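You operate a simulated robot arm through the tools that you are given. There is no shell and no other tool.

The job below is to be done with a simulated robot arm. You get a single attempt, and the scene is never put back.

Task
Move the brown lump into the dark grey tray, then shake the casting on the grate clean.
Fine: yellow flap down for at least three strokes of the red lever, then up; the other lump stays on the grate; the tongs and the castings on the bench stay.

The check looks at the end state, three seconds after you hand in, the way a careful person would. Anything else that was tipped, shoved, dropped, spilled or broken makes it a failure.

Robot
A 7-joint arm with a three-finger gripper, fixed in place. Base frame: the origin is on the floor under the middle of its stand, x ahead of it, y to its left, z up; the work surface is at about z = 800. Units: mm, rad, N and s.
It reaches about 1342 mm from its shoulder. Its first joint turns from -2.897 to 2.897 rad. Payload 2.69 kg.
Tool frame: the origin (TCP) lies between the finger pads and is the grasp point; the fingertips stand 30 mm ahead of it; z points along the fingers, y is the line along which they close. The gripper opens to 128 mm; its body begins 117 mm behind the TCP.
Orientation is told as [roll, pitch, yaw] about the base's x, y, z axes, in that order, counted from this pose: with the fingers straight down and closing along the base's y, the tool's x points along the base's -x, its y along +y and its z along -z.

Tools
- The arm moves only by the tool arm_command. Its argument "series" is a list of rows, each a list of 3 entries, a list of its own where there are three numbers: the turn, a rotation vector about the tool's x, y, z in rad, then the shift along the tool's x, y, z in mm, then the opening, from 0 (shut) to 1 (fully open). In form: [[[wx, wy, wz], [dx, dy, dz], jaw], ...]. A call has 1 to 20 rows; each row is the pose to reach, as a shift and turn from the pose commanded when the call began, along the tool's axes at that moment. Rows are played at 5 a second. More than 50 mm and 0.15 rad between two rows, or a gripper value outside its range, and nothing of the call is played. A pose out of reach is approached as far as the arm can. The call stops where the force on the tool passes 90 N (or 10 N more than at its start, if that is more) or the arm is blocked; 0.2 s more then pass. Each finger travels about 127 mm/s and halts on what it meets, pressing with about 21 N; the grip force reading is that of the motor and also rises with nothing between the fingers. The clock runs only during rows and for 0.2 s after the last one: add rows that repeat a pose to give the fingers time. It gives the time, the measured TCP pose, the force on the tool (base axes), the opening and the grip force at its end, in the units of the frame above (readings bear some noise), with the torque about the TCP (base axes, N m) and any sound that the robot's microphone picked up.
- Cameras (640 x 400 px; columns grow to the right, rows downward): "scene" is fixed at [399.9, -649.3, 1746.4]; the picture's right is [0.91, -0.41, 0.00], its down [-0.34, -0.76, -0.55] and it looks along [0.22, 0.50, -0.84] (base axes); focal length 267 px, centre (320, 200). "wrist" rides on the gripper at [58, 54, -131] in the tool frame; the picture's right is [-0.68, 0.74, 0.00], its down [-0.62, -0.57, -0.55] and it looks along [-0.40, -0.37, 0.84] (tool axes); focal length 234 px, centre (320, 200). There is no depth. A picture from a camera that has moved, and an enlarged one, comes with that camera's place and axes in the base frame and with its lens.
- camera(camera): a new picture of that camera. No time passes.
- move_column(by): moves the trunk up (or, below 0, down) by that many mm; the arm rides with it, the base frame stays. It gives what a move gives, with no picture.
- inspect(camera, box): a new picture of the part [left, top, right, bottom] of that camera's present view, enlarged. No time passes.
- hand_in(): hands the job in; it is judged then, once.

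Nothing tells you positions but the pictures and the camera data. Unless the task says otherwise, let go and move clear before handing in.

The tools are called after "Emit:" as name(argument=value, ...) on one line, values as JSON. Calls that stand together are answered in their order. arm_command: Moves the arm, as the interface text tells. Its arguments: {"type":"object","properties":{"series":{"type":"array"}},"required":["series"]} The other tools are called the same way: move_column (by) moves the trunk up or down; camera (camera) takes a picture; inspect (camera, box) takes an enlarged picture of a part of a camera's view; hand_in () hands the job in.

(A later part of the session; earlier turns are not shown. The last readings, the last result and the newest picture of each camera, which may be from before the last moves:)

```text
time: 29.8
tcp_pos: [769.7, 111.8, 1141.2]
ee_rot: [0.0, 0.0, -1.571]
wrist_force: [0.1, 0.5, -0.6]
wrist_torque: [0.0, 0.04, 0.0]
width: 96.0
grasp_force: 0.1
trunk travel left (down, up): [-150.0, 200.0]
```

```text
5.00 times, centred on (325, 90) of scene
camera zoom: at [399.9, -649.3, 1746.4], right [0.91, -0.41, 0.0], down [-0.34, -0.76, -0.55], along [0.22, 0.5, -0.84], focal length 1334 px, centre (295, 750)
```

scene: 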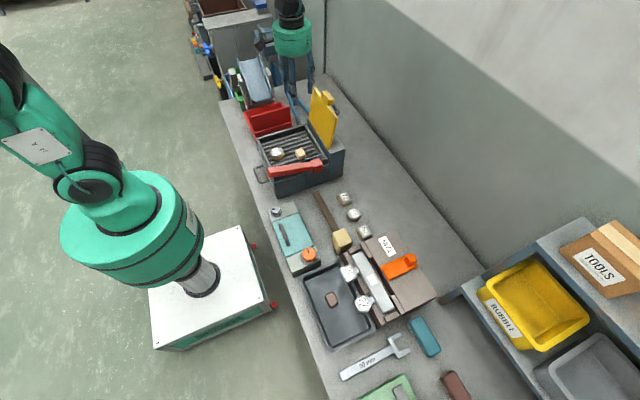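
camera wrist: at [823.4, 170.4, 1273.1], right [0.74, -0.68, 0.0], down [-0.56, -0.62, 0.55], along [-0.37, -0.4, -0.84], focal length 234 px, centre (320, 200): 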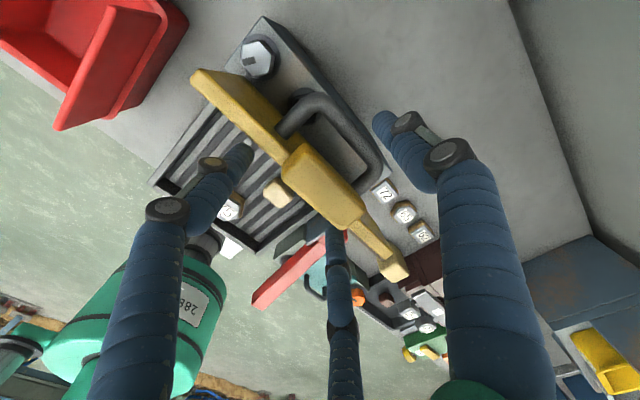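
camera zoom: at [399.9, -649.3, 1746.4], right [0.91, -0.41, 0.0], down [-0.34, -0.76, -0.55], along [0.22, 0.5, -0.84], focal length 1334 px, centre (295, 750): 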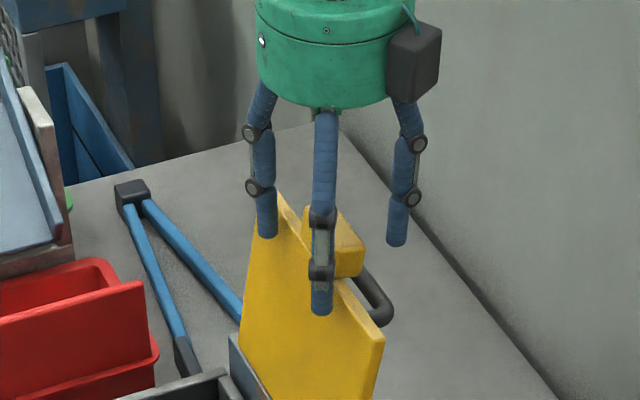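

The cage is in place, with two fingers in front and one behind. I'll narrow it a bit and pull slowly towards −x to bring the flap to about vertical, checking force and behaviour.

Emit:
arm_command(series=[[[0, 0, 0], [0, -5, 0], 0.6], [[0, 0, 0], [0, -9, 0], 0.5], [[0, 0, 0], [0, -9, 0], 0.5], [[0, 0, 0], [0, -18, 0], 0.5], [[0, 0, 0], [0, -26, 0], 0.5], [[0, 0, 0], [0, -34, -1], 0.5], [[0, 0, 0], [0, -40, -1], 0.5]])

Emit:
camera(camera="wrist")

Emit:
inspect(camera="scene", box=[270, 60, 370, 160])

```text
time: 31.4
tcp_pos: [730.5, 113.4, 1143.8]
ee_rot: [-0.001, 0.0, -1.57]
wrist_force: [0.7, -0.1, -0.1]
wrist_torque: [-0.02, 0.0, -0.01]
width: 64.0
grasp_force: 0.1
trunk travel left (down, up): [-150.0, 200.0]
```

```text
taken
camera wrist: at [782.9, 170.5, 1274.7], right [0.74, -0.68, 0.0], down [-0.56, -0.62, 0.55], along [-0.37, -0.4, -0.84], focal length 234 px, centre (320, 200)
```

wrist: 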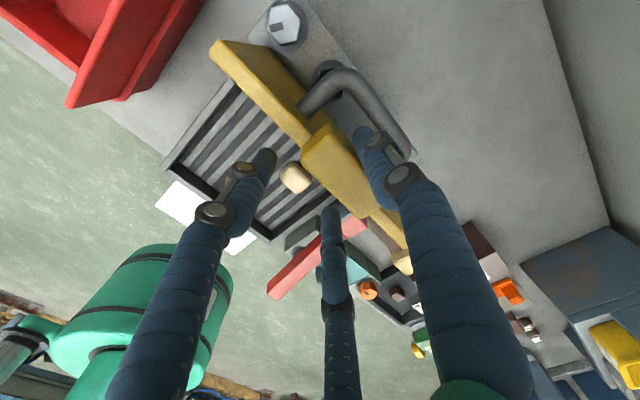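

```text
4.00 times, centred on (320, 110) of scene
camera zoom: at [399.9, -649.3, 1746.4], right [0.91, -0.41, 0.0], down [-0.34, -0.76, -0.55], along [0.22, 0.5, -0.84], focal length 1067 px, centre (320, 560)
```

zoom: 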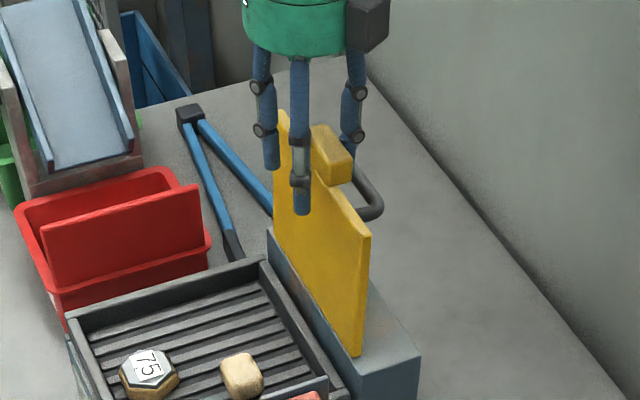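

The flap follows with almost no force. I'll continue slightly past vertical and see whether it tips onto the front fingers or stays put.

Emit:
arm_command(series=[[[0, 0, 0], [0, -6, -1], 0.5], [[0, 0, 0], [0, -12, -1], 0.5], [[0, 0, 0], [0, -18, -1], 0.5], [[0, 0, 0], [0, -24, 0], 0.5], [[0, 0, 0], [0, -24, 0], 0.5]])

Emit:
camera(camera="wrist")

Emit:
inspect(camera="scene", box=[270, 60, 370, 160])

```text
time: 32.6
tcp_pos: [705.5, 113.4, 1144.1]
ee_rot: [0.001, 0.0, -1.571]
wrist_force: [0.9, 0.4, -0.2]
wrist_torque: [-0.02, 0.03, 0.02]
width: 64.4
grasp_force: 0.1
trunk travel left (down, up): [-150.0, 200.0]
```

```text
taken
camera wrist: at [758.9, 170.3, 1275.0], right [0.74, -0.68, 0.0], down [-0.57, -0.62, 0.55], along [-0.37, -0.4, -0.84], focal length 234 px, centre (320, 200)
```

wrist: 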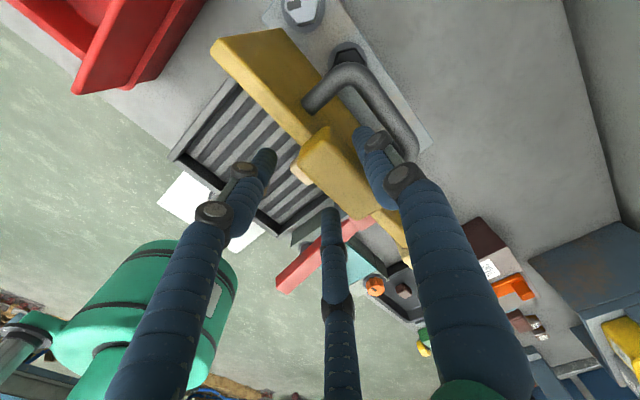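

```text
4.00 times, centred on (320, 110) of scene
camera zoom: at [399.9, -649.3, 1746.4], right [0.91, -0.41, 0.0], down [-0.34, -0.76, -0.55], along [0.22, 0.5, -0.84], focal length 1067 px, centre (320, 560)
```

zoom: 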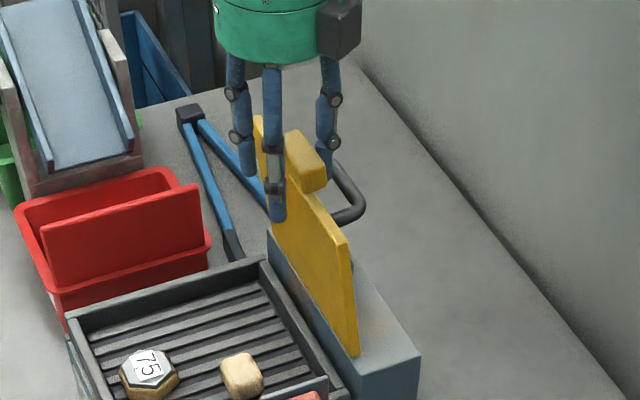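

The flap is now past vertical, about 7° forward, and does not seem to have fallen onto the front fingers. I'll wait a moment and check whether it drifts.

Emit:
arm_command(series=[[[0, 0, 0], [0, 0, 0], 0.5], [[0, 0, 0], [0, 0, 0], 0.5], [[0, 0, 0], [0, 0, 0], 0.5], [[0, 0, 0], [0, 0, 0], 0.5], [[0, 0, 0], [0, 0, 0], 0.5]])

Emit:
inspect(camera="scene", box=[270, 60, 370, 160])

Emit:
inspect(camera="wrist", box=[180, 20, 460, 280])

```text
time: 33.8
tcp_pos: [706.7, 112.4, 1143.6]
ee_rot: [0.0, 0.0, -1.571]
wrist_force: [-0.7, -0.3, 0.7]
wrist_torque: [0.01, 0.0, -0.01]
width: 63.8
grasp_force: 0.0
trunk travel left (down, up): [-150.0, 200.0]
```

```text
4.00 times, centred on (320, 110) of scene
camera zoom: at [399.9, -649.3, 1746.4], right [0.91, -0.41, 0.0], down [-0.34, -0.76, -0.55], along [0.22, 0.5, -0.84], focal length 1067 px, centre (320, 560)
```

zoom: 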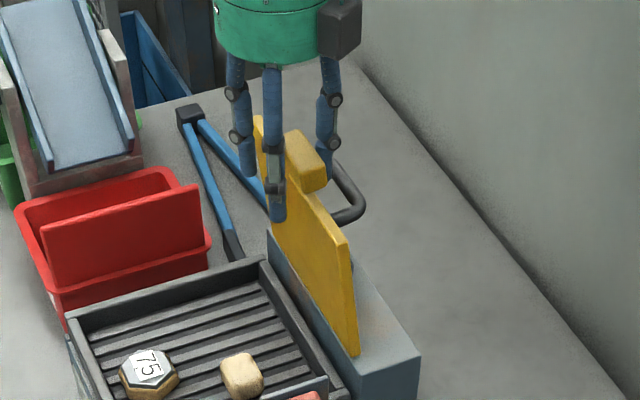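

```text
1.54 times, centred on (320, 150) of wrist
camera zoom: at [759.1, 170.3, 1274.9], right [0.74, -0.68, 0.0], down [-0.57, -0.62, 0.55], along [-0.37, -0.4, -0.84], focal length 360 px, centre (320, 277)
```

zoom: 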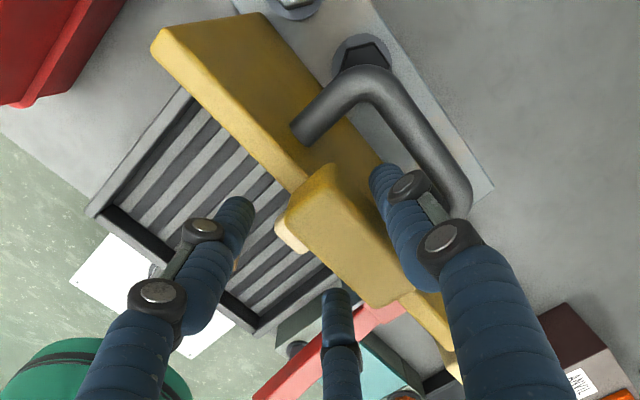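

It holds still at about 86°. I'll continue forward to about 75° with the cage still around the tab.

Emit:
arm_command(series=[[[0, 0, 0], [0, -7, 0], 0.5], [[0, 0, 0], [0, -14, 1], 0.5], [[0, 0, 0], [0, -21, 2], 0.5], [[0, 0, 0], [0, -28, 3], 0.5], [[0, 0, 0], [0, -28, 3], 0.5], [[0, 0, 0], [0, -28, 3], 0.5]])

Emit:
inspect(camera="scene", box=[270, 60, 370, 160])

Emit:
inspect(camera="wrist", box=[180, 20, 460, 280])

```text
time: 35.2
tcp_pos: [677.9, 111.8, 1140.8]
ee_rot: [0.002, 0.001, -1.57]
wrist_force: [-0.1, 0.3, -0.5]
wrist_torque: [0.01, 0.0, -0.04]
width: 64.3
grasp_force: 0.2
trunk travel left (down, up): [-150.0, 200.0]
```

```text
4.00 times, centred on (320, 110) of scene
camera zoom: at [399.9, -649.3, 1746.4], right [0.91, -0.41, 0.0], down [-0.34, -0.76, -0.55], along [0.22, 0.5, -0.84], focal length 1067 px, centre (320, 560)
```

zoom: 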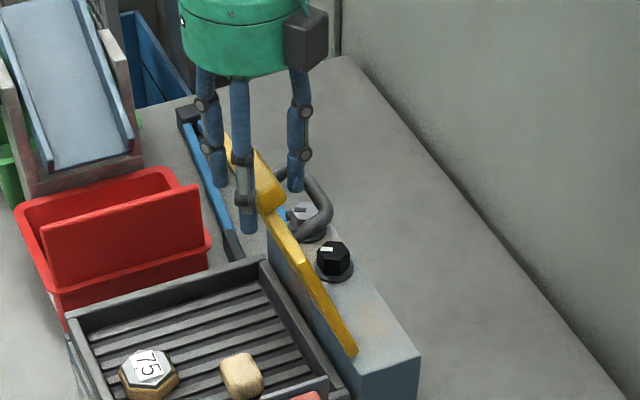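

```text
1.54 times, centred on (320, 150) of wrist
camera zoom: at [731.1, 170.3, 1271.8], right [0.74, -0.68, 0.0], down [-0.56, -0.62, 0.55], along [-0.37, -0.4, -0.84], focal length 360 px, centre (320, 277)
```

zoom: 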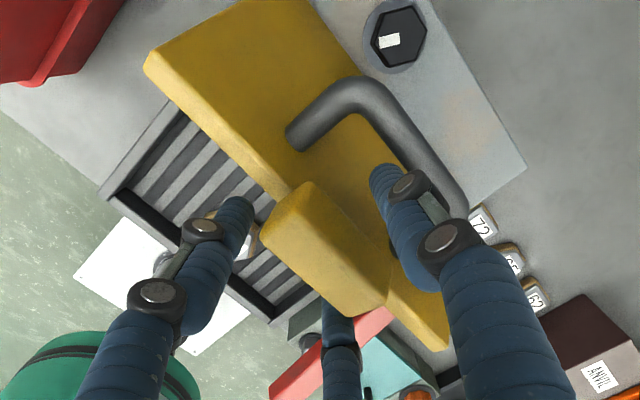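

The flap tipped gently onto the two front fingers at about 66°, matching my geometry of hinge (735, z 972). Now I'll lower it along its arc, tilting the hand with it, and check part-way.

Emit:
arm_command(series=[[[-0.105, 0, 0], [0, -2.1, 0.2], 0.5], [[-0.209, 0, 0], [0, -4.3, 0.9], 0.5], [[-0.28, 0, 0], [0, -13, 4.3], 0.5], [[-0.349, 0, 0], [0, -21.8, 7.8], 0.5], [[-0.42, 0, 0], [0, -31.5, 13], 0.5], [[-0.489, 0, 0], [0, -41.2, 18.4], 0.5], [[-0.489, 0, 0], [0, -41.2, 18.4], 0.5]])

Emit:
camera(camera="scene")

Emit:
inspect(camera="scene", box=[230, 70, 350, 190])

Emit:
camera(camera="wrist")

```text
time: 36.8
tcp_pos: [636.6, 112.5, 1122.7]
ee_rot: [0.492, 0.0, -1.57]
wrist_force: [-1.0, -3.8, 0.4]
wrist_torque: [0.01, -0.05, 0.05]
width: 66.0
grasp_force: 1.0
trunk travel left (down, up): [-150.0, 200.0]
```

```text
taken
```

scene: 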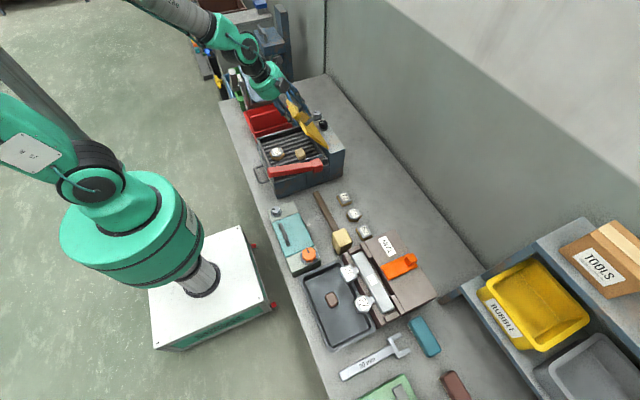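

```text
3.33 times, centred on (290, 130) of scene
camera zoom: at [399.9, -649.3, 1746.4], right [0.91, -0.41, 0.0], down [-0.34, -0.76, -0.55], along [0.22, 0.5, -0.84], focal length 889 px, centre (420, 433)
```

zoom: 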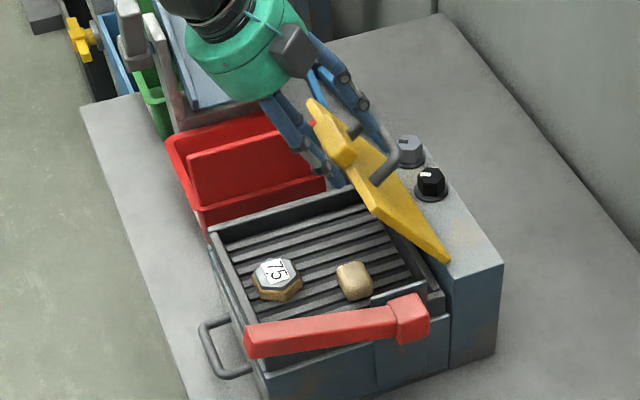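

```text
taken
camera wrist: at [622.0, 169.5, 1263.7], right [0.65, -0.68, 0.35], down [-0.76, -0.62, 0.22], along [0.07, -0.4, -0.91], focal length 234 px, centre (320, 200)
```

wrist: 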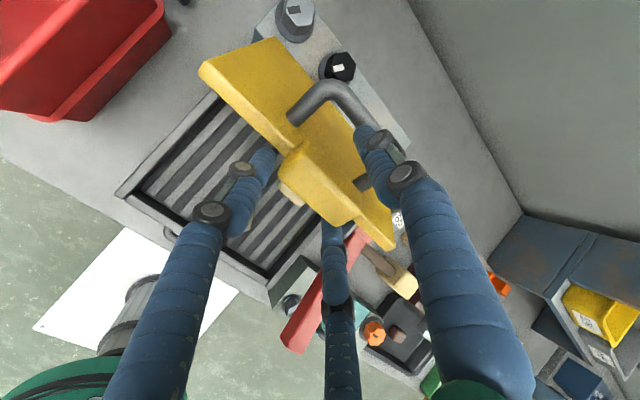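

The lowering works, but the rear finger seems close to the grey loop and there's a slight side force. I'll look closer before continuing.

Emit:
inspect(camera="scene", box=[290, 80, 350, 130])

Emit:
inspect(camera="wrist", box=[230, 60, 430, 260])

```text
8.00 times, centred on (320, 105) of scene
camera zoom: at [399.9, -649.3, 1746.4], right [0.91, -0.41, 0.0], down [-0.34, -0.76, -0.55], along [0.22, 0.5, -0.84], focal length 2134 px, centre (320, 960)
```

zoom: 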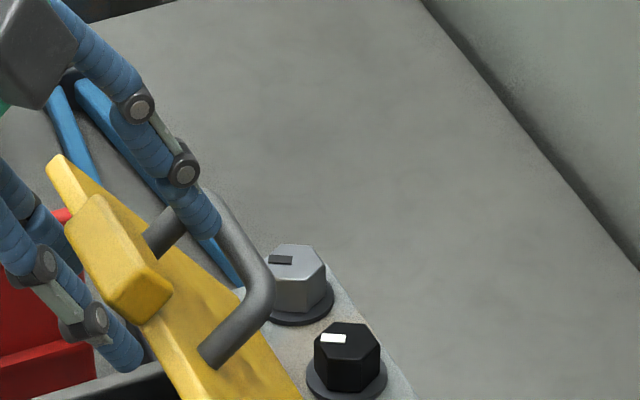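

```text
2.00 times, centred on (330, 160) of wrist
camera zoom: at [622.0, 169.5, 1263.7], right [0.65, -0.68, 0.35], down [-0.76, -0.62, 0.22], along [0.07, -0.4, -0.91], focal length 468 px, centre (300, 280)
```

zoom: 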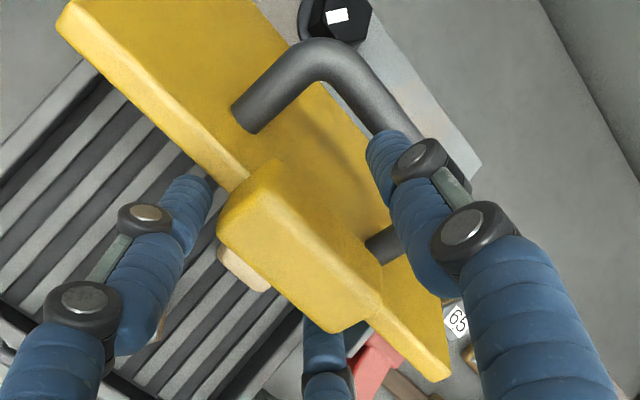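

The rear finger tip is right next to the grey loop bar. I'll back off 6 mm along the hand axis to clear it, then continue lowering.

Emit:
arm_command(series=[[[0, 0, 0], [0, 0, -6], 0.5], [[-0.07, 0, 0], [0, -11, -4.5], 0.5], [[-0.139, 0, 0], [0, -22.8, -2.7], 0.5], [[-0.2, 0, 0], [0, -34, 0.4], 0.5], [[-0.261, 0, 0], [0, -44.7, 3.6], 0.5], [[-0.261, 0, 0], [0, -44.7, 3.6], 0.5]])

Emit:
inspect(camera="scene", box=[240, 70, 350, 180])

Emit:
camera(camera="wrist")

```text
time: 38.2
tcp_pos: [599.3, 112.4, 1097.3]
ee_rot: [0.75, 0.0, -1.568]
wrist_force: [-1.2, -0.7, -1.0]
wrist_torque: [-0.01, 0.04, -0.04]
width: 64.5
grasp_force: 0.6
trunk travel left (down, up): [-150.0, 200.0]
```

```text
3.64 times, centred on (295, 125) of scene
camera zoom: at [399.9, -649.3, 1746.4], right [0.91, -0.41, 0.0], down [-0.34, -0.76, -0.55], along [0.22, 0.5, -0.84], focal length 970 px, centre (411, 473)
```

zoom: 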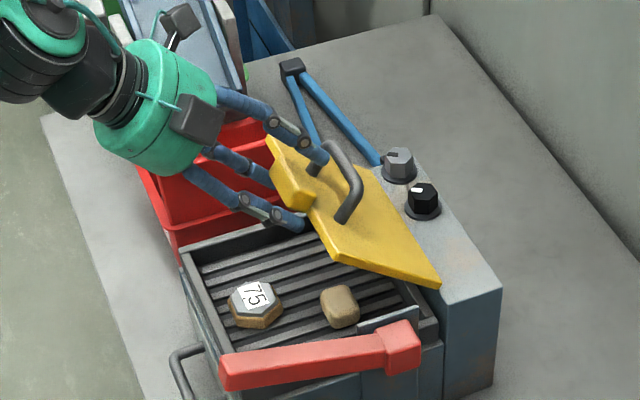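

```text
taken
camera wrist: at [548.4, 170.0, 1230.8], right [0.54, -0.68, 0.5], down [-0.79, -0.62, 0.02], along [0.3, -0.4, -0.86], focal length 234 px, centre (320, 200)
```

wrist: 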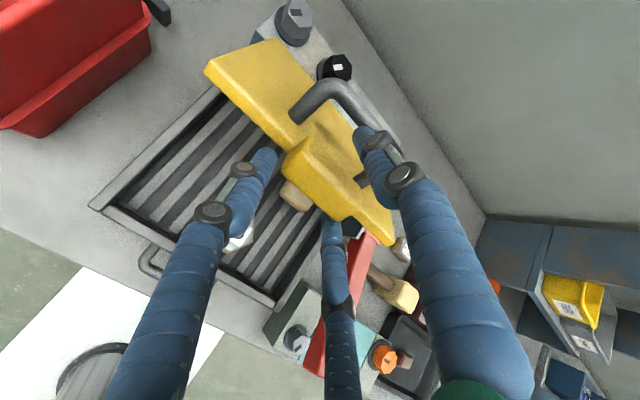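

Good: the flap is at about 39° and the loop is clear. I'll continue down to about 11°.

Emit:
arm_command(series=[[[-0.06, 0, 0], [0, -11, 1.2], 0.5], [[-0.123, 0, 0], [0, -22.4, 2.8], 0.5], [[-0.175, 0, 0], [0, -33, 5.6], 0.5], [[-0.227, 0, 0], [0, -43.9, 8.7], 0.5], [[-0.271, 0, 0], [0, -54, 13], 0.5], [[-0.315, 0, 0], [0, -64.5, 17.4], 0.5], [[-0.315, 0, 0], [0, -64.5, 17.4], 0.5]])

Emit:
inspect(camera="scene", box=[240, 70, 350, 180])

Emit:
camera(camera="wrist")

Emit:
camera(camera="scene")

```text
time: 39.8
tcp_pos: [540.6, 81.2, 1124.7]
ee_rot: [0.997, -0.001, -1.555]
wrist_force: [1.4, -1.2, 0.8]
wrist_torque: [-0.03, 0.01, 0.0]
width: 64.0
grasp_force: 0.1
out of reach, approached as far as the arm can: row 3, 4, 5, 6, 7
trunk travel left (down, up): [-150.0, 200.0]
```

```text
3.64 times, centred on (295, 125) of scene
camera zoom: at [399.9, -649.3, 1746.4], right [0.91, -0.41, 0.0], down [-0.34, -0.76, -0.55], along [0.22, 0.5, -0.84], focal length 970 px, centre (411, 473)
```

zoom: 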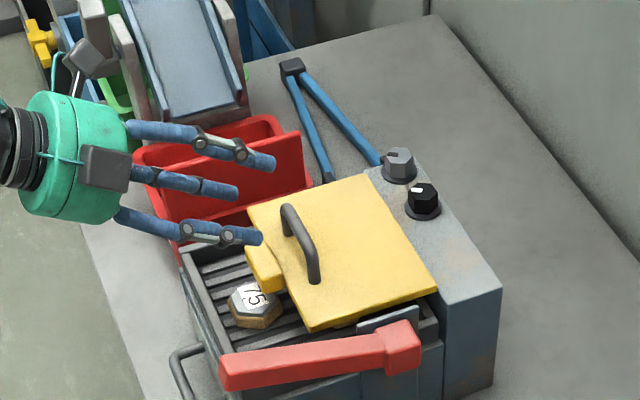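

```text
taken
camera wrist: at [457.8, 137.9, 1240.2], right [0.41, -0.67, 0.62], down [-0.76, -0.63, -0.18], along [0.51, -0.4, -0.77], focal length 234 px, centre (320, 200)
```

wrist: 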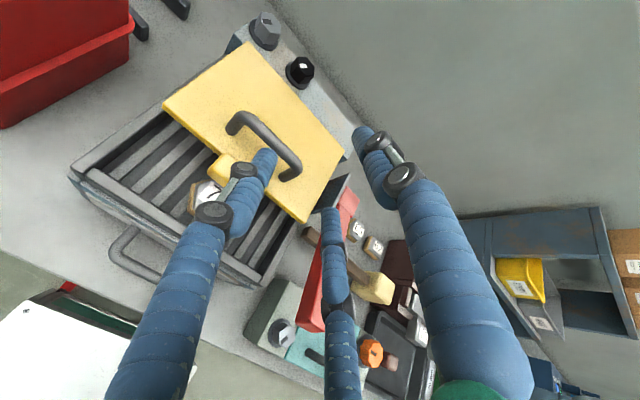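

```text
taken
```

scene: 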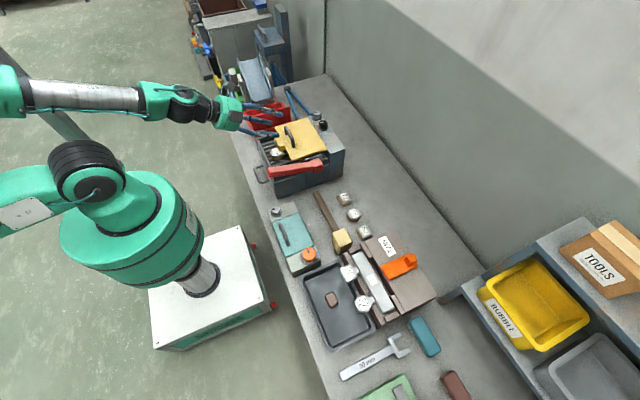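

The far tilt was out of the arm's reach, so the hand backed up and the flap dropped its last part; it now lies down. I'll check that casting 75 and the tan lump are still in place, and study the loop and lever.

Emit:
inspect(camera="scene", box=[250, 110, 340, 200])

Emit:
inspect(camera="wrist", box=[60, 10, 380, 350])

```text
4.44 times, centred on (295, 155) of scene
camera zoom: at [399.9, -649.3, 1746.4], right [0.91, -0.41, 0.0], down [-0.34, -0.76, -0.55], along [0.22, 0.5, -0.84], focal length 1185 px, centre (431, 400)
```

zoom: 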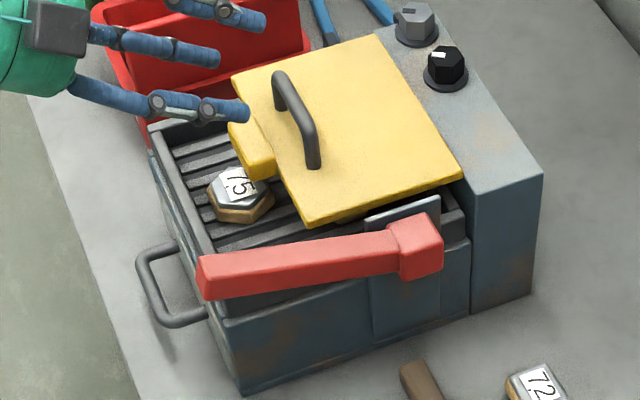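

```text
1.18 times, centred on (220, 180) of wrist
camera zoom: at [457.8, 137.9, 1240.2], right [0.41, -0.67, 0.62], down [-0.76, -0.63, -0.18], along [0.51, -0.4, -0.77], focal length 276 px, centre (438, 224)
```

zoom: 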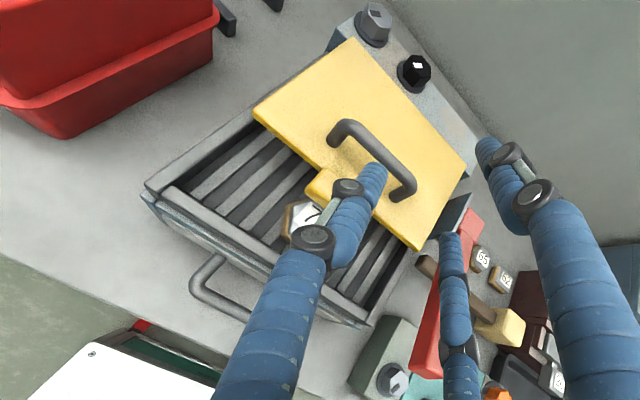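

Everything is in place: the flap is down, casting 75 is unmoved and the tan lump is underneath. I'll bring the hand back upright and up, away from the flap.

Emit:
arm_command(series=[[[0.1, 0, 0], [0, 26, -16], 0.5], [[0.2, 0, 0], [0, 52, -32], 0.5], [[0.3, 0, 0], [0, 78, -48], 0.5], [[0.4, 0, 0], [0, 104, -64], 0.5], [[0.4, 0, 0], [0, 104, -64], 0.5]])

Emit:
inspect(camera="scene", box=[230, 60, 350, 190])

```text
time: 41.0
tcp_pos: [540.2, 81.9, 1246.9]
ee_rot: [0.599, -0.002, -1.555]
wrist_force: [-1.5, -1.0, 2.0]
wrist_torque: [0.01, -0.14, 0.02]
width: 64.2
grasp_force: 0.1
trunk travel left (down, up): [-150.0, 200.0]
```

```text
3.08 times, centred on (290, 125) of scene
camera zoom: at [399.9, -649.3, 1746.4], right [0.91, -0.41, 0.0], down [-0.34, -0.76, -0.55], along [0.22, 0.5, -0.84], focal length 821 px, centre (412, 431)
```

zoom: 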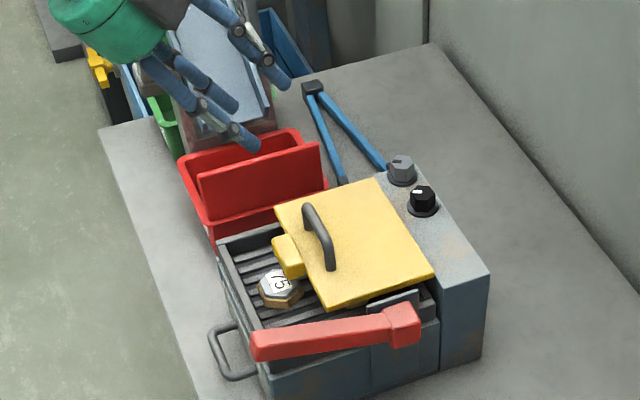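

Now I'll turn the hand vertical, close the fingers and go above the lever's free end near (500,-45).

Emit:
arm_command(series=[[[0.12, 0, 0], [-25.4, -21, 16.4], 0.3], [[0.24, 0, 0], [-50.8, -42, 32.8], 0.2], [[0.36, 0, 0], [-76.2, -63, 49.2], 0.1], [[0.48, 0, 0], [-101.6, -84, 65.6], 0], [[0.599, 0, 0], [-127, -104.8, 82.2], 0], [[0.599, 0, 0], [-127, -104.8, 82.2], 0]])

Emit:
camera(camera="wrist")

Emit:
inspect(camera="scene", box=[230, 80, 350, 200])

```text
time: 42.4
tcp_pos: [504.6, -47.2, 1115.4]
ee_rot: [-0.006, -0.002, -1.556]
wrist_force: [0.5, -0.9, 0.4]
wrist_torque: [0.06, 0.07, -0.01]
width: 2.3
grasp_force: 21.3
trunk travel left (down, up): [-150.0, 200.0]
```

```text
taken
camera wrist: at [557.4, 11.3, 1247.1], right [0.75, -0.67, 0.0], down [-0.55, -0.62, 0.55], along [-0.37, -0.41, -0.83], focal length 234 px, centre (320, 200)
```

wrist: 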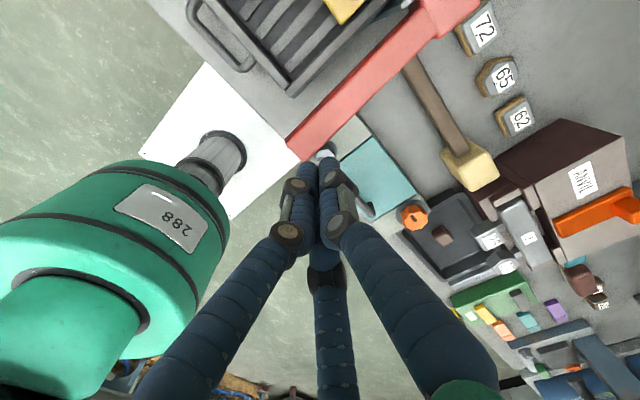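

```text
3.33 times, centred on (290, 140) of scene
camera zoom: at [399.9, -649.3, 1746.4], right [0.91, -0.41, 0.0], down [-0.34, -0.76, -0.55], along [0.22, 0.5, -0.84], focal length 889 px, centre (420, 400)
```

zoom: 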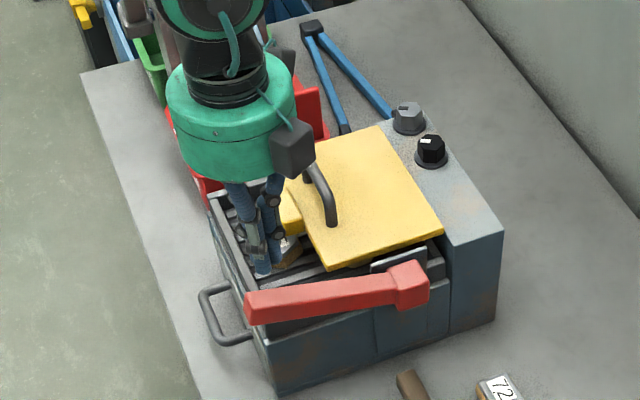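

Emit:
inspect(camera="wrist", box=[250, 50, 430, 220])

Emit:
inspect(camera="scene", box=[255, 140, 335, 200])

```text
2.35 times, centred on (340, 135) of wrist
camera zoom: at [557.4, 11.3, 1247.1], right [0.75, -0.67, 0.0], down [-0.55, -0.62, 0.55], along [-0.37, -0.41, -0.83], focal length 551 px, centre (273, 353)
```

zoom: 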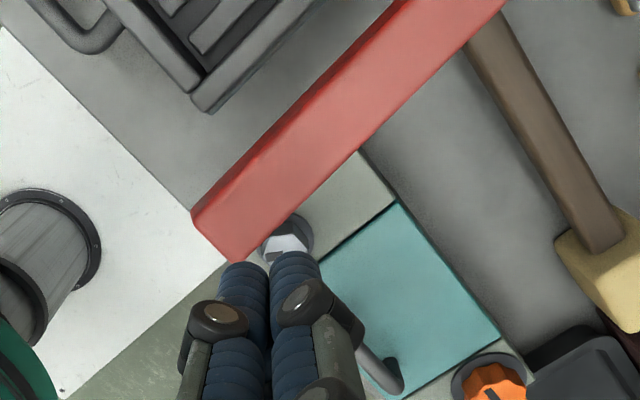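

```text
6.67 times, centred on (295, 170) of scene
camera zoom: at [399.9, -649.3, 1746.4], right [0.91, -0.41, 0.0], down [-0.34, -0.76, -0.55], along [0.22, 0.5, -0.84], focal length 1778 px, centre (487, 400)
```

zoom: 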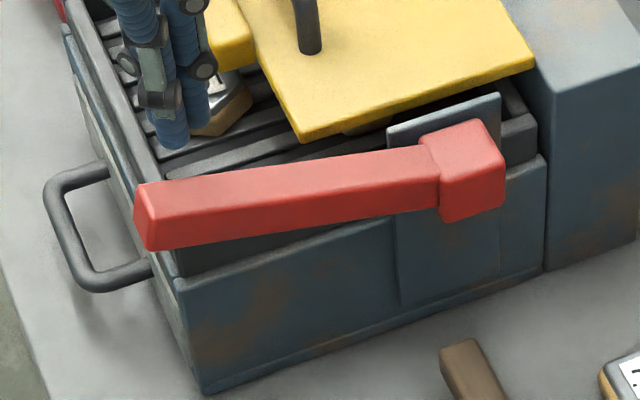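

The lever bar is about 25 mm wide, centred at y ≈ −39, with its top at about z 1028 at the free end. I'll centre over it, come down onto it gently and read the force.

Emit:
arm_command(series=[[[0, 0, 0], [8.2, -2.6, 15], 0], [[0, 0, 0], [8.2, -2.6, 35], 0], [[0, 0, 0], [8.2, -2.6, 52], 0], [[0, 0, 0], [8.2, -2.6, 62], 0], [[0, 0, 0], [8.2, -2.6, 70], 0], [[0, 0, 0], [8.2, -2.6, 76], 0], [[0, 0, 0], [8.2, -2.6, 76], 0]])

Emit:
inspect(camera="scene", box=[240, 90, 340, 200])

```text
time: 44.0
tcp_pos: [501.0, -37.2, 1042.0]
ee_rot: [-0.002, -0.001, -1.556]
wrist_force: [0.0, 0.2, 3.6]
wrist_torque: [0.04, 0.05, 0.01]
width: 2.5
grasp_force: 21.0
trunk travel left (down, up): [-150.0, 200.0]
```

```text
3.64 times, centred on (290, 145) of scene
camera zoom: at [399.9, -649.3, 1746.4], right [0.91, -0.41, 0.0], down [-0.34, -0.76, -0.55], along [0.22, 0.5, -0.84], focal length 970 px, centre (429, 400)
```

zoom: 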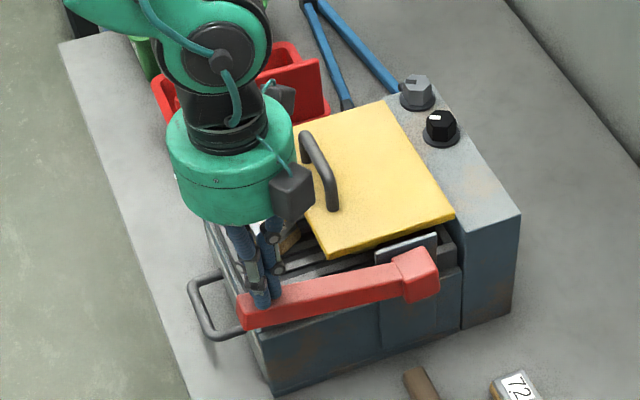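

Light contact, about 3.6 N, and the lever has started to move down. I'll press on in small steps to find its travel.

Emit:
arm_command(series=[[[0, 0, 0], [0, 0, 6], 0], [[0, 0, 0], [0, 0, 12], 0], [[0, 0, 0], [0, 0, 18], 0], [[0, 0, 0], [0, 0, 24], 0], [[0, 0, 0], [0, 0, 24], 0]])

Emit:
inspect(camera="scene", box=[240, 90, 340, 200])

```text
time: 45.2
tcp_pos: [501.0, -38.9, 1018.0]
ee_rot: [-0.004, 0.0, -1.554]
wrist_force: [-1.2, 0.1, 5.3]
wrist_torque: [0.1, 0.08, 0.04]
width: 2.3
grasp_force: 20.9
trunk travel left (down, up): [-150.0, 200.0]
```

```text
3.64 times, centred on (290, 145) of scene
camera zoom: at [399.9, -649.3, 1746.4], right [0.91, -0.41, 0.0], down [-0.34, -0.76, -0.55], along [0.22, 0.5, -0.84], focal length 970 px, centre (429, 400)
```

zoom: 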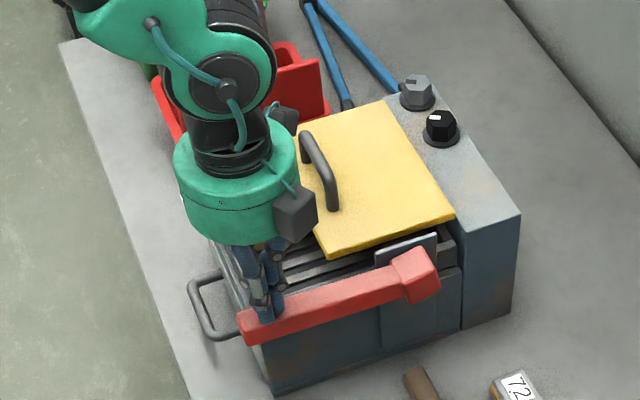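

The resistance grows slowly like a return spring, so I'll continue down to find the bottom stop.

Emit:
arm_command(series=[[[0, 0, 0], [0, 0, 6], 0], [[0, 0, 0], [0, 0, 12], 0], [[0, 0, 0], [0, 0, 18], 0], [[0, 0, 0], [0, 0, 24], 0], [[0, 0, 0], [0, 0, 30], 0], [[0, 0, 0], [0, 0, 30], 0]])

Emit:
inspect(camera="scene", box=[240, 90, 340, 200])

```text
time: 46.6
tcp_pos: [501.4, -37.2, 987.9]
ee_rot: [0.0, -0.001, -1.554]
wrist_force: [-5.5, 1.2, 24.8]
wrist_torque: [0.03, -0.28, 0.03]
width: 2.0
grasp_force: 31.4
trunk travel left (down, up): [-150.0, 200.0]
```

```text
3.64 times, centred on (290, 145) of scene
camera zoom: at [399.9, -649.3, 1746.4], right [0.91, -0.41, 0.0], down [-0.34, -0.76, -0.55], along [0.22, 0.5, -0.84], focal length 970 px, centre (429, 400)
```

zoom: 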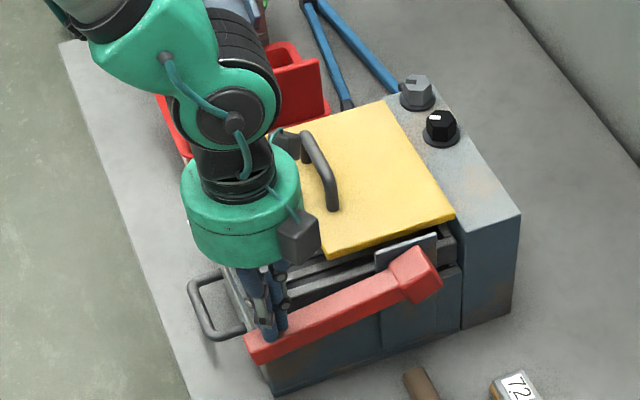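

Force is now 25 N, so the lever is at its bottom stop at TCP z ≈ 988. I'll press 2 mm more to be sure and release upward, checking that it springs back.

Emit:
arm_command(series=[[[0, 0, 0], [0, 0, 2], 0], [[0, 0, 0], [0, 0, 2], 0], [[0, 0, 0], [0, 0, -12], 0], [[0, 0, 0], [0, 0, -30], 0], [[0, 0, 0], [0, 0, -48], 0], [[0, 0, 0], [0, 0, -66], 0], [[0, 0, 0], [0, 0, -80], 0], [[0, 0, 0], [0, 0, -80], 0], [[0, 0, 0], [0, 0, -80], 0]])

Emit:
inspect(camera="scene", box=[240, 90, 340, 200])

```text
time: 48.6
tcp_pos: [501.4, -37.8, 1067.0]
ee_rot: [-0.004, -0.001, -1.556]
wrist_force: [0.1, 0.4, -0.2]
wrist_torque: [0.04, 0.01, 0.0]
width: 2.2
grasp_force: 31.4
trunk travel left (down, up): [-150.0, 200.0]
```

```text
3.64 times, centred on (290, 145) of scene
camera zoom: at [399.9, -649.3, 1746.4], right [0.91, -0.41, 0.0], down [-0.34, -0.76, -0.55], along [0.22, 0.5, -0.84], focal length 970 px, centre (429, 400)
```

zoom: 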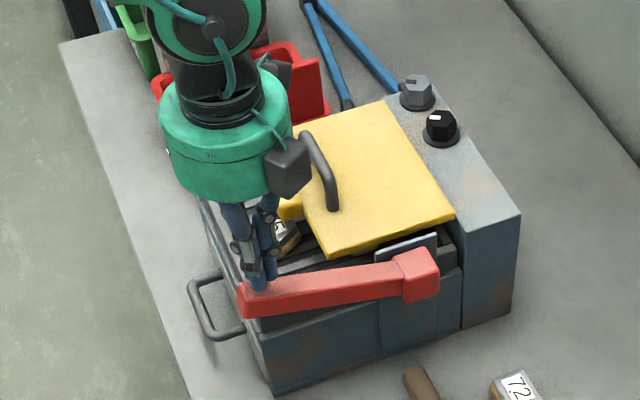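

The lever sprang back fully, so that is one full stroke with the flap down. I'll do another stroke and look at the casting.

Emit:
arm_command(series=[[[0, 0, 0], [0, 0, 18], 0], [[0, 0, 0], [0, 0, 34], 0], [[0, 0, 0], [0, 0, 50], 0], [[0, 0, 0], [0, 0, 64], 0], [[0, 0, 0], [0, 0, 74], 0], [[0, 0, 0], [0, 0, 79], 0], [[0, 0, 0], [0, 0, 81], 0], [[0, 0, 0], [0, 0, 81], 0], [[0, 0, 0], [0, 0, 66], 0], [[0, 0, 0], [0, 0, 48], 0], [[0, 0, 0], [0, 0, 30], 0], [[0, 0, 0], [0, 0, 12], 0], [[0, 0, 0], [0, 0, 0], 0], [[0, 0, 0], [0, 0, 0], 0], [[0, 0, 0], [0, 0, 0], 0]])

Emit:
inspect(camera="scene", box=[240, 90, 340, 200])

Emit:
camera(camera="wrist")

```text
time: 51.8
tcp_pos: [501.2, -37.4, 1066.9]
ee_rot: [-0.004, -0.003, -1.556]
wrist_force: [0.2, 0.4, -0.2]
wrist_torque: [-0.01, 0.03, 0.01]
width: 2.4
grasp_force: 31.6
trunk travel left (down, up): [-150.0, 200.0]
```

```text
3.64 times, centred on (290, 145) of scene
camera zoom: at [399.9, -649.3, 1746.4], right [0.91, -0.41, 0.0], down [-0.34, -0.76, -0.55], along [0.22, 0.5, -0.84], focal length 970 px, centre (429, 400)
```

zoom: 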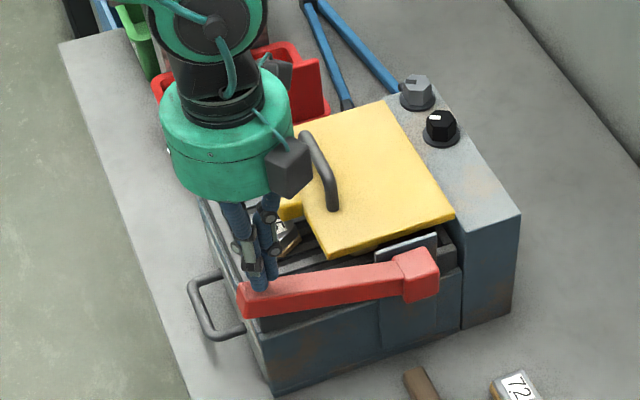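

```text
taken
camera wrist: at [554.1, 21.2, 1198.3], right [0.75, -0.67, 0.0], down [-0.55, -0.62, 0.55], along [-0.37, -0.41, -0.83], focal length 234 px, centre (320, 200)
```

wrist: 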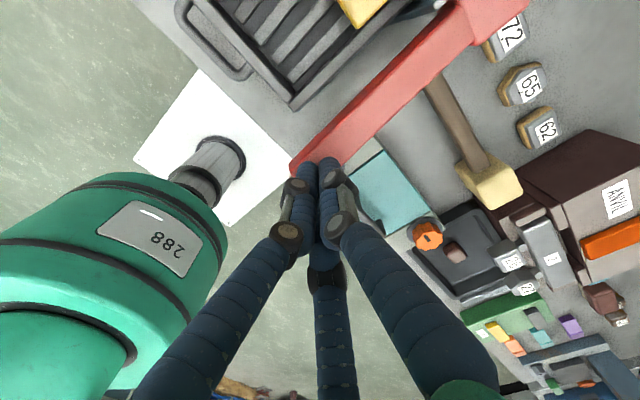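

Emit:
inspect(camera="scene", box=[285, 135, 345, 175])

Emit:
arm_command(series=[[[0, 0, 0], [0, 0, 18], 0], [[0, 0, 0], [0, 0, 34], 0], [[0, 0, 0], [0, 0, 50], 0], [[0, 0, 0], [0, 0, 64], 0], [[0, 0, 0], [0, 0, 74], 0], [[0, 0, 0], [0, 0, 79], 0], [[0, 0, 0], [0, 0, 81], 0], [[0, 0, 0], [0, 0, 81], 0], [[0, 0, 0], [0, 0, 66], 0], [[0, 0, 0], [0, 0, 48], 0], [[0, 0, 0], [0, 0, 30], 0], [[0, 0, 0], [0, 0, 12], 0], [[0, 0, 0], [0, 0, 0], 0], [[0, 0, 0], [0, 0, 0], 0], [[0, 0, 0], [0, 0, 0], 0]])

Emit:
inspect(camera="scene", box=[240, 90, 340, 200])

```text
10.00 times, centred on (315, 155) of scene
camera zoom: at [399.9, -649.3, 1746.4], right [0.91, -0.41, 0.0], down [-0.34, -0.76, -0.55], along [0.22, 0.5, -0.84], focal length 2667 px, centre (370, 650)
```

zoom: 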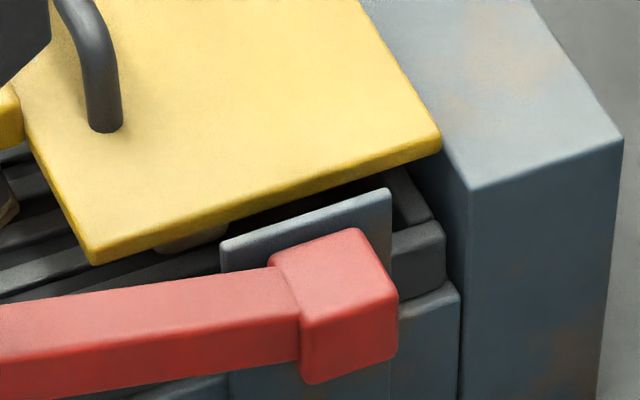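

```text
time: 55.0
tcp_pos: [501.5, -38.9, 1066.8]
ee_rot: [-0.005, -0.001, -1.554]
wrist_force: [1.2, 0.0, -0.3]
wrist_torque: [-0.03, 0.02, -0.01]
width: 2.1
grasp_force: 31.6
trunk travel left (down, up): [-150.0, 200.0]
```

```text
3.64 times, centred on (290, 145) of scene
camera zoom: at [399.9, -649.3, 1746.4], right [0.91, -0.41, 0.0], down [-0.34, -0.76, -0.55], along [0.22, 0.5, -0.84], focal length 970 px, centre (429, 400)
```

zoom: 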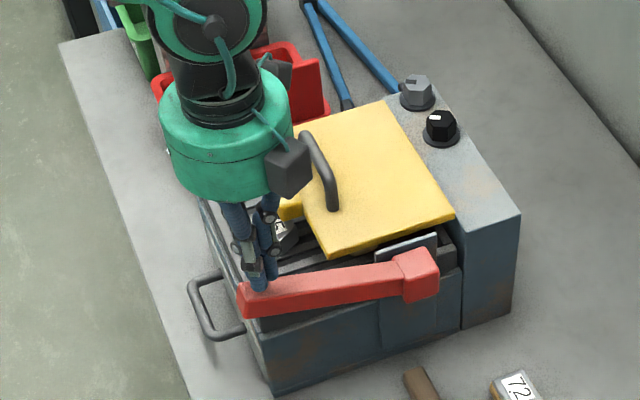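

Three full strokes are done. One more for margin, since the task says at least three.

Emit:
arm_command(series=[[[0, 0, 0], [0, 0, 18], 0], [[0, 0, 0], [0, 0, 34], 0], [[0, 0, 0], [0, 0, 50], 0], [[0, 0, 0], [0, 0, 64], 0], [[0, 0, 0], [0, 0, 74], 0], [[0, 0, 0], [0, 0, 79], 0], [[0, 0, 0], [0, 0, 81], 0], [[0, 0, 0], [0, 0, 81], 0], [[0, 0, 0], [0, 0, 66], 0], [[0, 0, 0], [0, 0, 48], 0], [[0, 0, 0], [0, 0, 30], 0], [[0, 0, 0], [0, 0, 12], 0], [[0, 0, 0], [0, 0, -20], 0], [[0, 0, 0], [0, 0, -60], 0], [[0, 0, 0], [0, 0, -100], 0], [[0, 0, 0], [0, 0, -140], 0]])

Emit:
inspect(camera="scene", box=[240, 90, 340, 200])

Emit:
camera(camera="wrist")

```text
time: 58.4
tcp_pos: [502.5, -37.6, 1207.5]
ee_rot: [-0.004, -0.002, -1.554]
wrist_force: [0.4, -0.2, -0.2]
wrist_torque: [0.0, 0.0, -0.02]
width: 2.1
grasp_force: 31.5
trunk travel left (down, up): [-150.0, 200.0]
```

```text
3.64 times, centred on (290, 145) of scene
camera zoom: at [399.9, -649.3, 1746.4], right [0.91, -0.41, 0.0], down [-0.34, -0.76, -0.55], along [0.22, 0.5, -0.84], focal length 970 px, centre (429, 400)
```

zoom: 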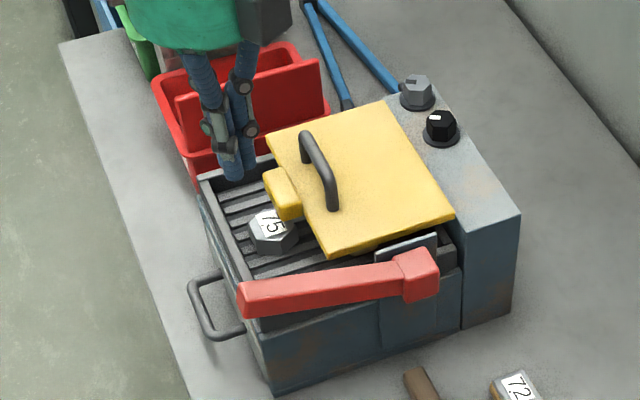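

```text
taken
camera wrist: at [554.1, 21.4, 1338.7], right [0.75, -0.67, 0.0], down [-0.55, -0.62, 0.55], along [-0.37, -0.41, -0.83], focal length 234 px, centre (320, 200)
```

wrist: 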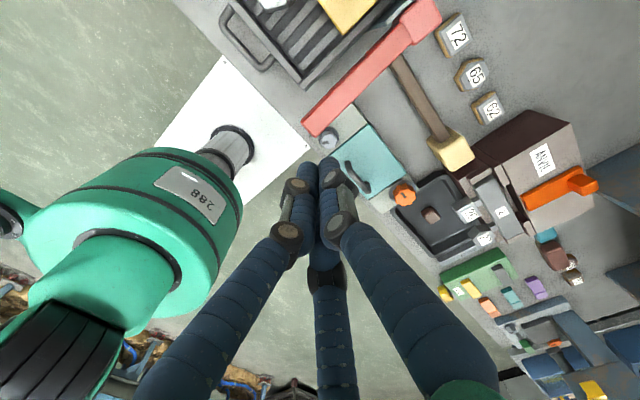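

Casting 75's sandy rim is gone, so it looks clean. Now I'll raise the flap using the grey loop: first I move above it and look.

Emit:
arm_command(series=[[[0, 0, 0], [30, 20, 0], 0.2], [[0, 0, 0], [60, 40, 0], 0.4], [[0, 0, 0], [90, 60, 0], 0.6], [[0, 0, 0], [120, 80, 0], 0.7], [[0, 0, 0], [148, 100, 0], 0.7], [[0, 0, 0], [148, 100, 0], 0.7]])

Emit:
camera(camera="wrist")

Emit:
inspect(camera="scene", box=[265, 100, 345, 170])

```text
time: 59.8
tcp_pos: [601.0, 113.1, 1205.2]
ee_rot: [-0.004, -0.002, -1.554]
wrist_force: [0.0, 0.6, -0.6]
wrist_torque: [0.0, 0.06, 0.02]
width: 89.6
grasp_force: 0.0
trunk travel left (down, up): [-150.0, 200.0]
```

```text
taken
camera wrist: at [652.7, 172.2, 1336.0], right [0.75, -0.66, 0.0], down [-0.55, -0.62, 0.55], along [-0.37, -0.41, -0.83], focal length 234 px, centre (320, 200)
```

wrist: 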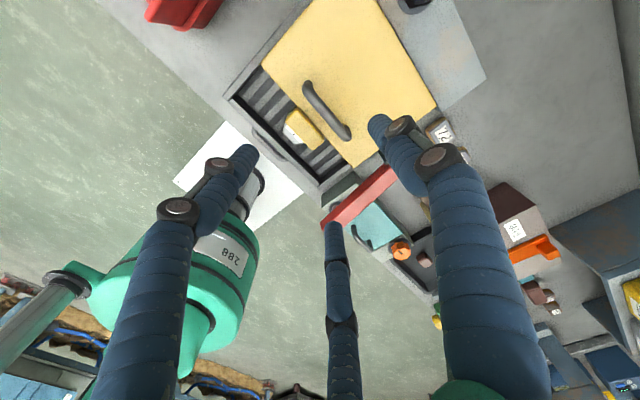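

```text
5.71 times, centred on (305, 135) of scene
camera zoom: at [399.9, -649.3, 1746.4], right [0.91, -0.41, 0.0], down [-0.34, -0.76, -0.55], along [0.22, 0.5, -0.84], focal length 1524 px, centre (406, 571)
```

zoom: 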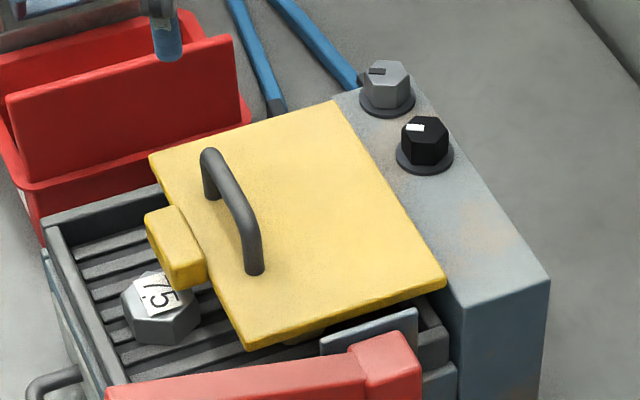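

Emit:
inspect(camera="wrist", box=[240, 20, 440, 200])

```text
2.22 times, centred on (340, 110) of wrist
camera zoom: at [652.7, 172.2, 1336.0], right [0.75, -0.66, 0.0], down [-0.55, -0.62, 0.55], along [-0.37, -0.41, -0.83], focal length 520 px, centre (276, 400)
```

zoom: 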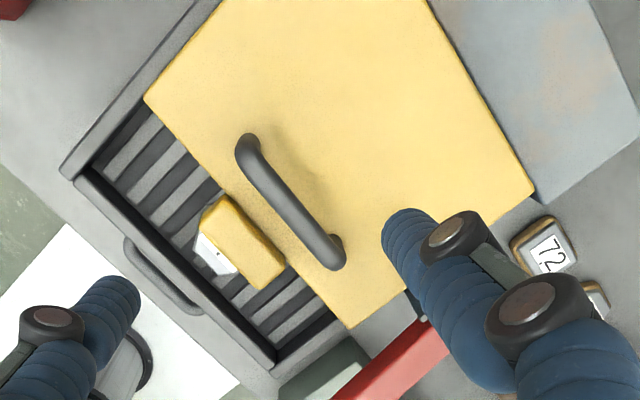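

The bar of the loop is near x 609, y 65–153, z ≈ 1014. To grip it I want the single finger on the −x side (inside the loop) and two on +x. I'll turn to yaw −30° and come down closer.

Emit:
arm_command(series=[[[0, 0, -0.147], [-0.4, 1.6, 10], 0.6], [[0, 0, -0.294], [-0.9, 3.1, 22], 0.5], [[0, 0, -0.441], [-1.3, 4.7, 34], 0.4], [[0, 0, -0.588], [-1.7, 6.3, 46], 0.38], [[0, 0, -0.735], [-2.1, 7.9, 58], 0.38], [[0, 0, -0.882], [-2.6, 9.4, 70], 0.38], [[0, 0, -1.03], [-3, 11, 85], 0.38], [[0, 0, -1.03], [-3, 11, 95], 0.38], [[0, 0, -1.03], [-3, 11, 95], 0.38]])

Emit:
camera(camera="wrist")

Emit:
inspect(camera="scene", box=[260, 90, 340, 160])

```text
time: 61.8
tcp_pos: [609.6, 109.6, 1110.4]
ee_rot: [-0.004, 0.0, -0.526]
wrist_force: [0.1, -0.1, 0.5]
wrist_torque: [0.0, 0.04, -0.02]
width: 48.5
grasp_force: 0.0
trunk travel left (down, up): [-150.0, 200.0]
```

```text
taken
camera wrist: at [586.3, 184.1, 1242.3], right [0.95, 0.3, 0.0], down [0.25, -0.8, 0.55], along [0.16, -0.53, -0.84], focal length 234 px, centre (320, 200)
```

wrist: 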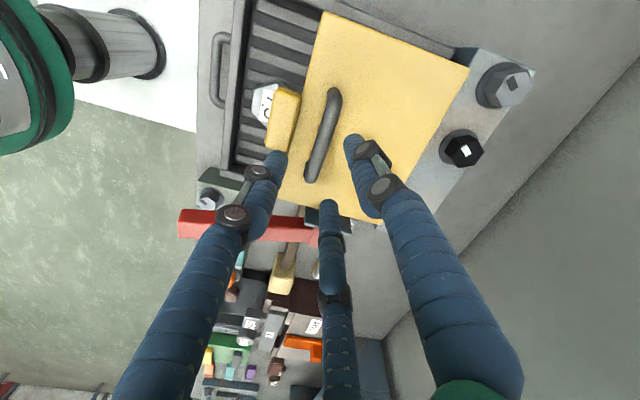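

```text
5.71 times, centred on (300, 125) of scene
camera zoom: at [399.9, -649.3, 1746.4], right [0.91, -0.41, 0.0], down [-0.34, -0.76, -0.55], along [0.22, 0.5, -0.84], focal length 1524 px, centre (434, 629)
```

zoom: 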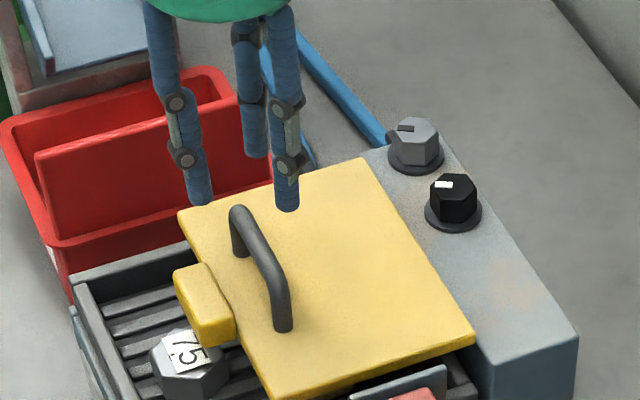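

Emit:
inspect(camera="wrist", box=[240, 60, 420, 240])

```text
2.22 times, centred on (330, 150) of wrist
camera zoom: at [586.3, 184.1, 1242.3], right [0.95, 0.3, 0.0], down [0.25, -0.8, 0.55], along [0.16, -0.53, -0.84], focal length 520 px, centre (298, 311)
```

zoom: 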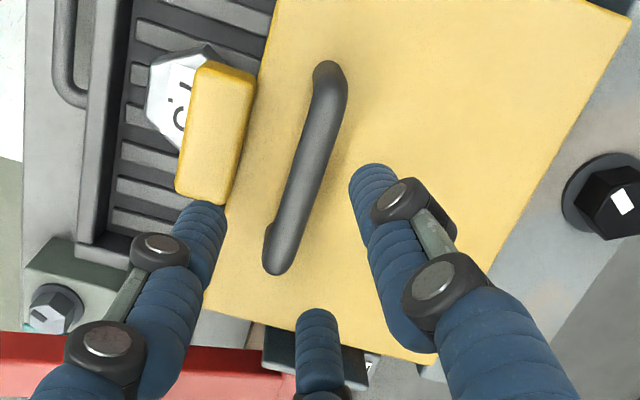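

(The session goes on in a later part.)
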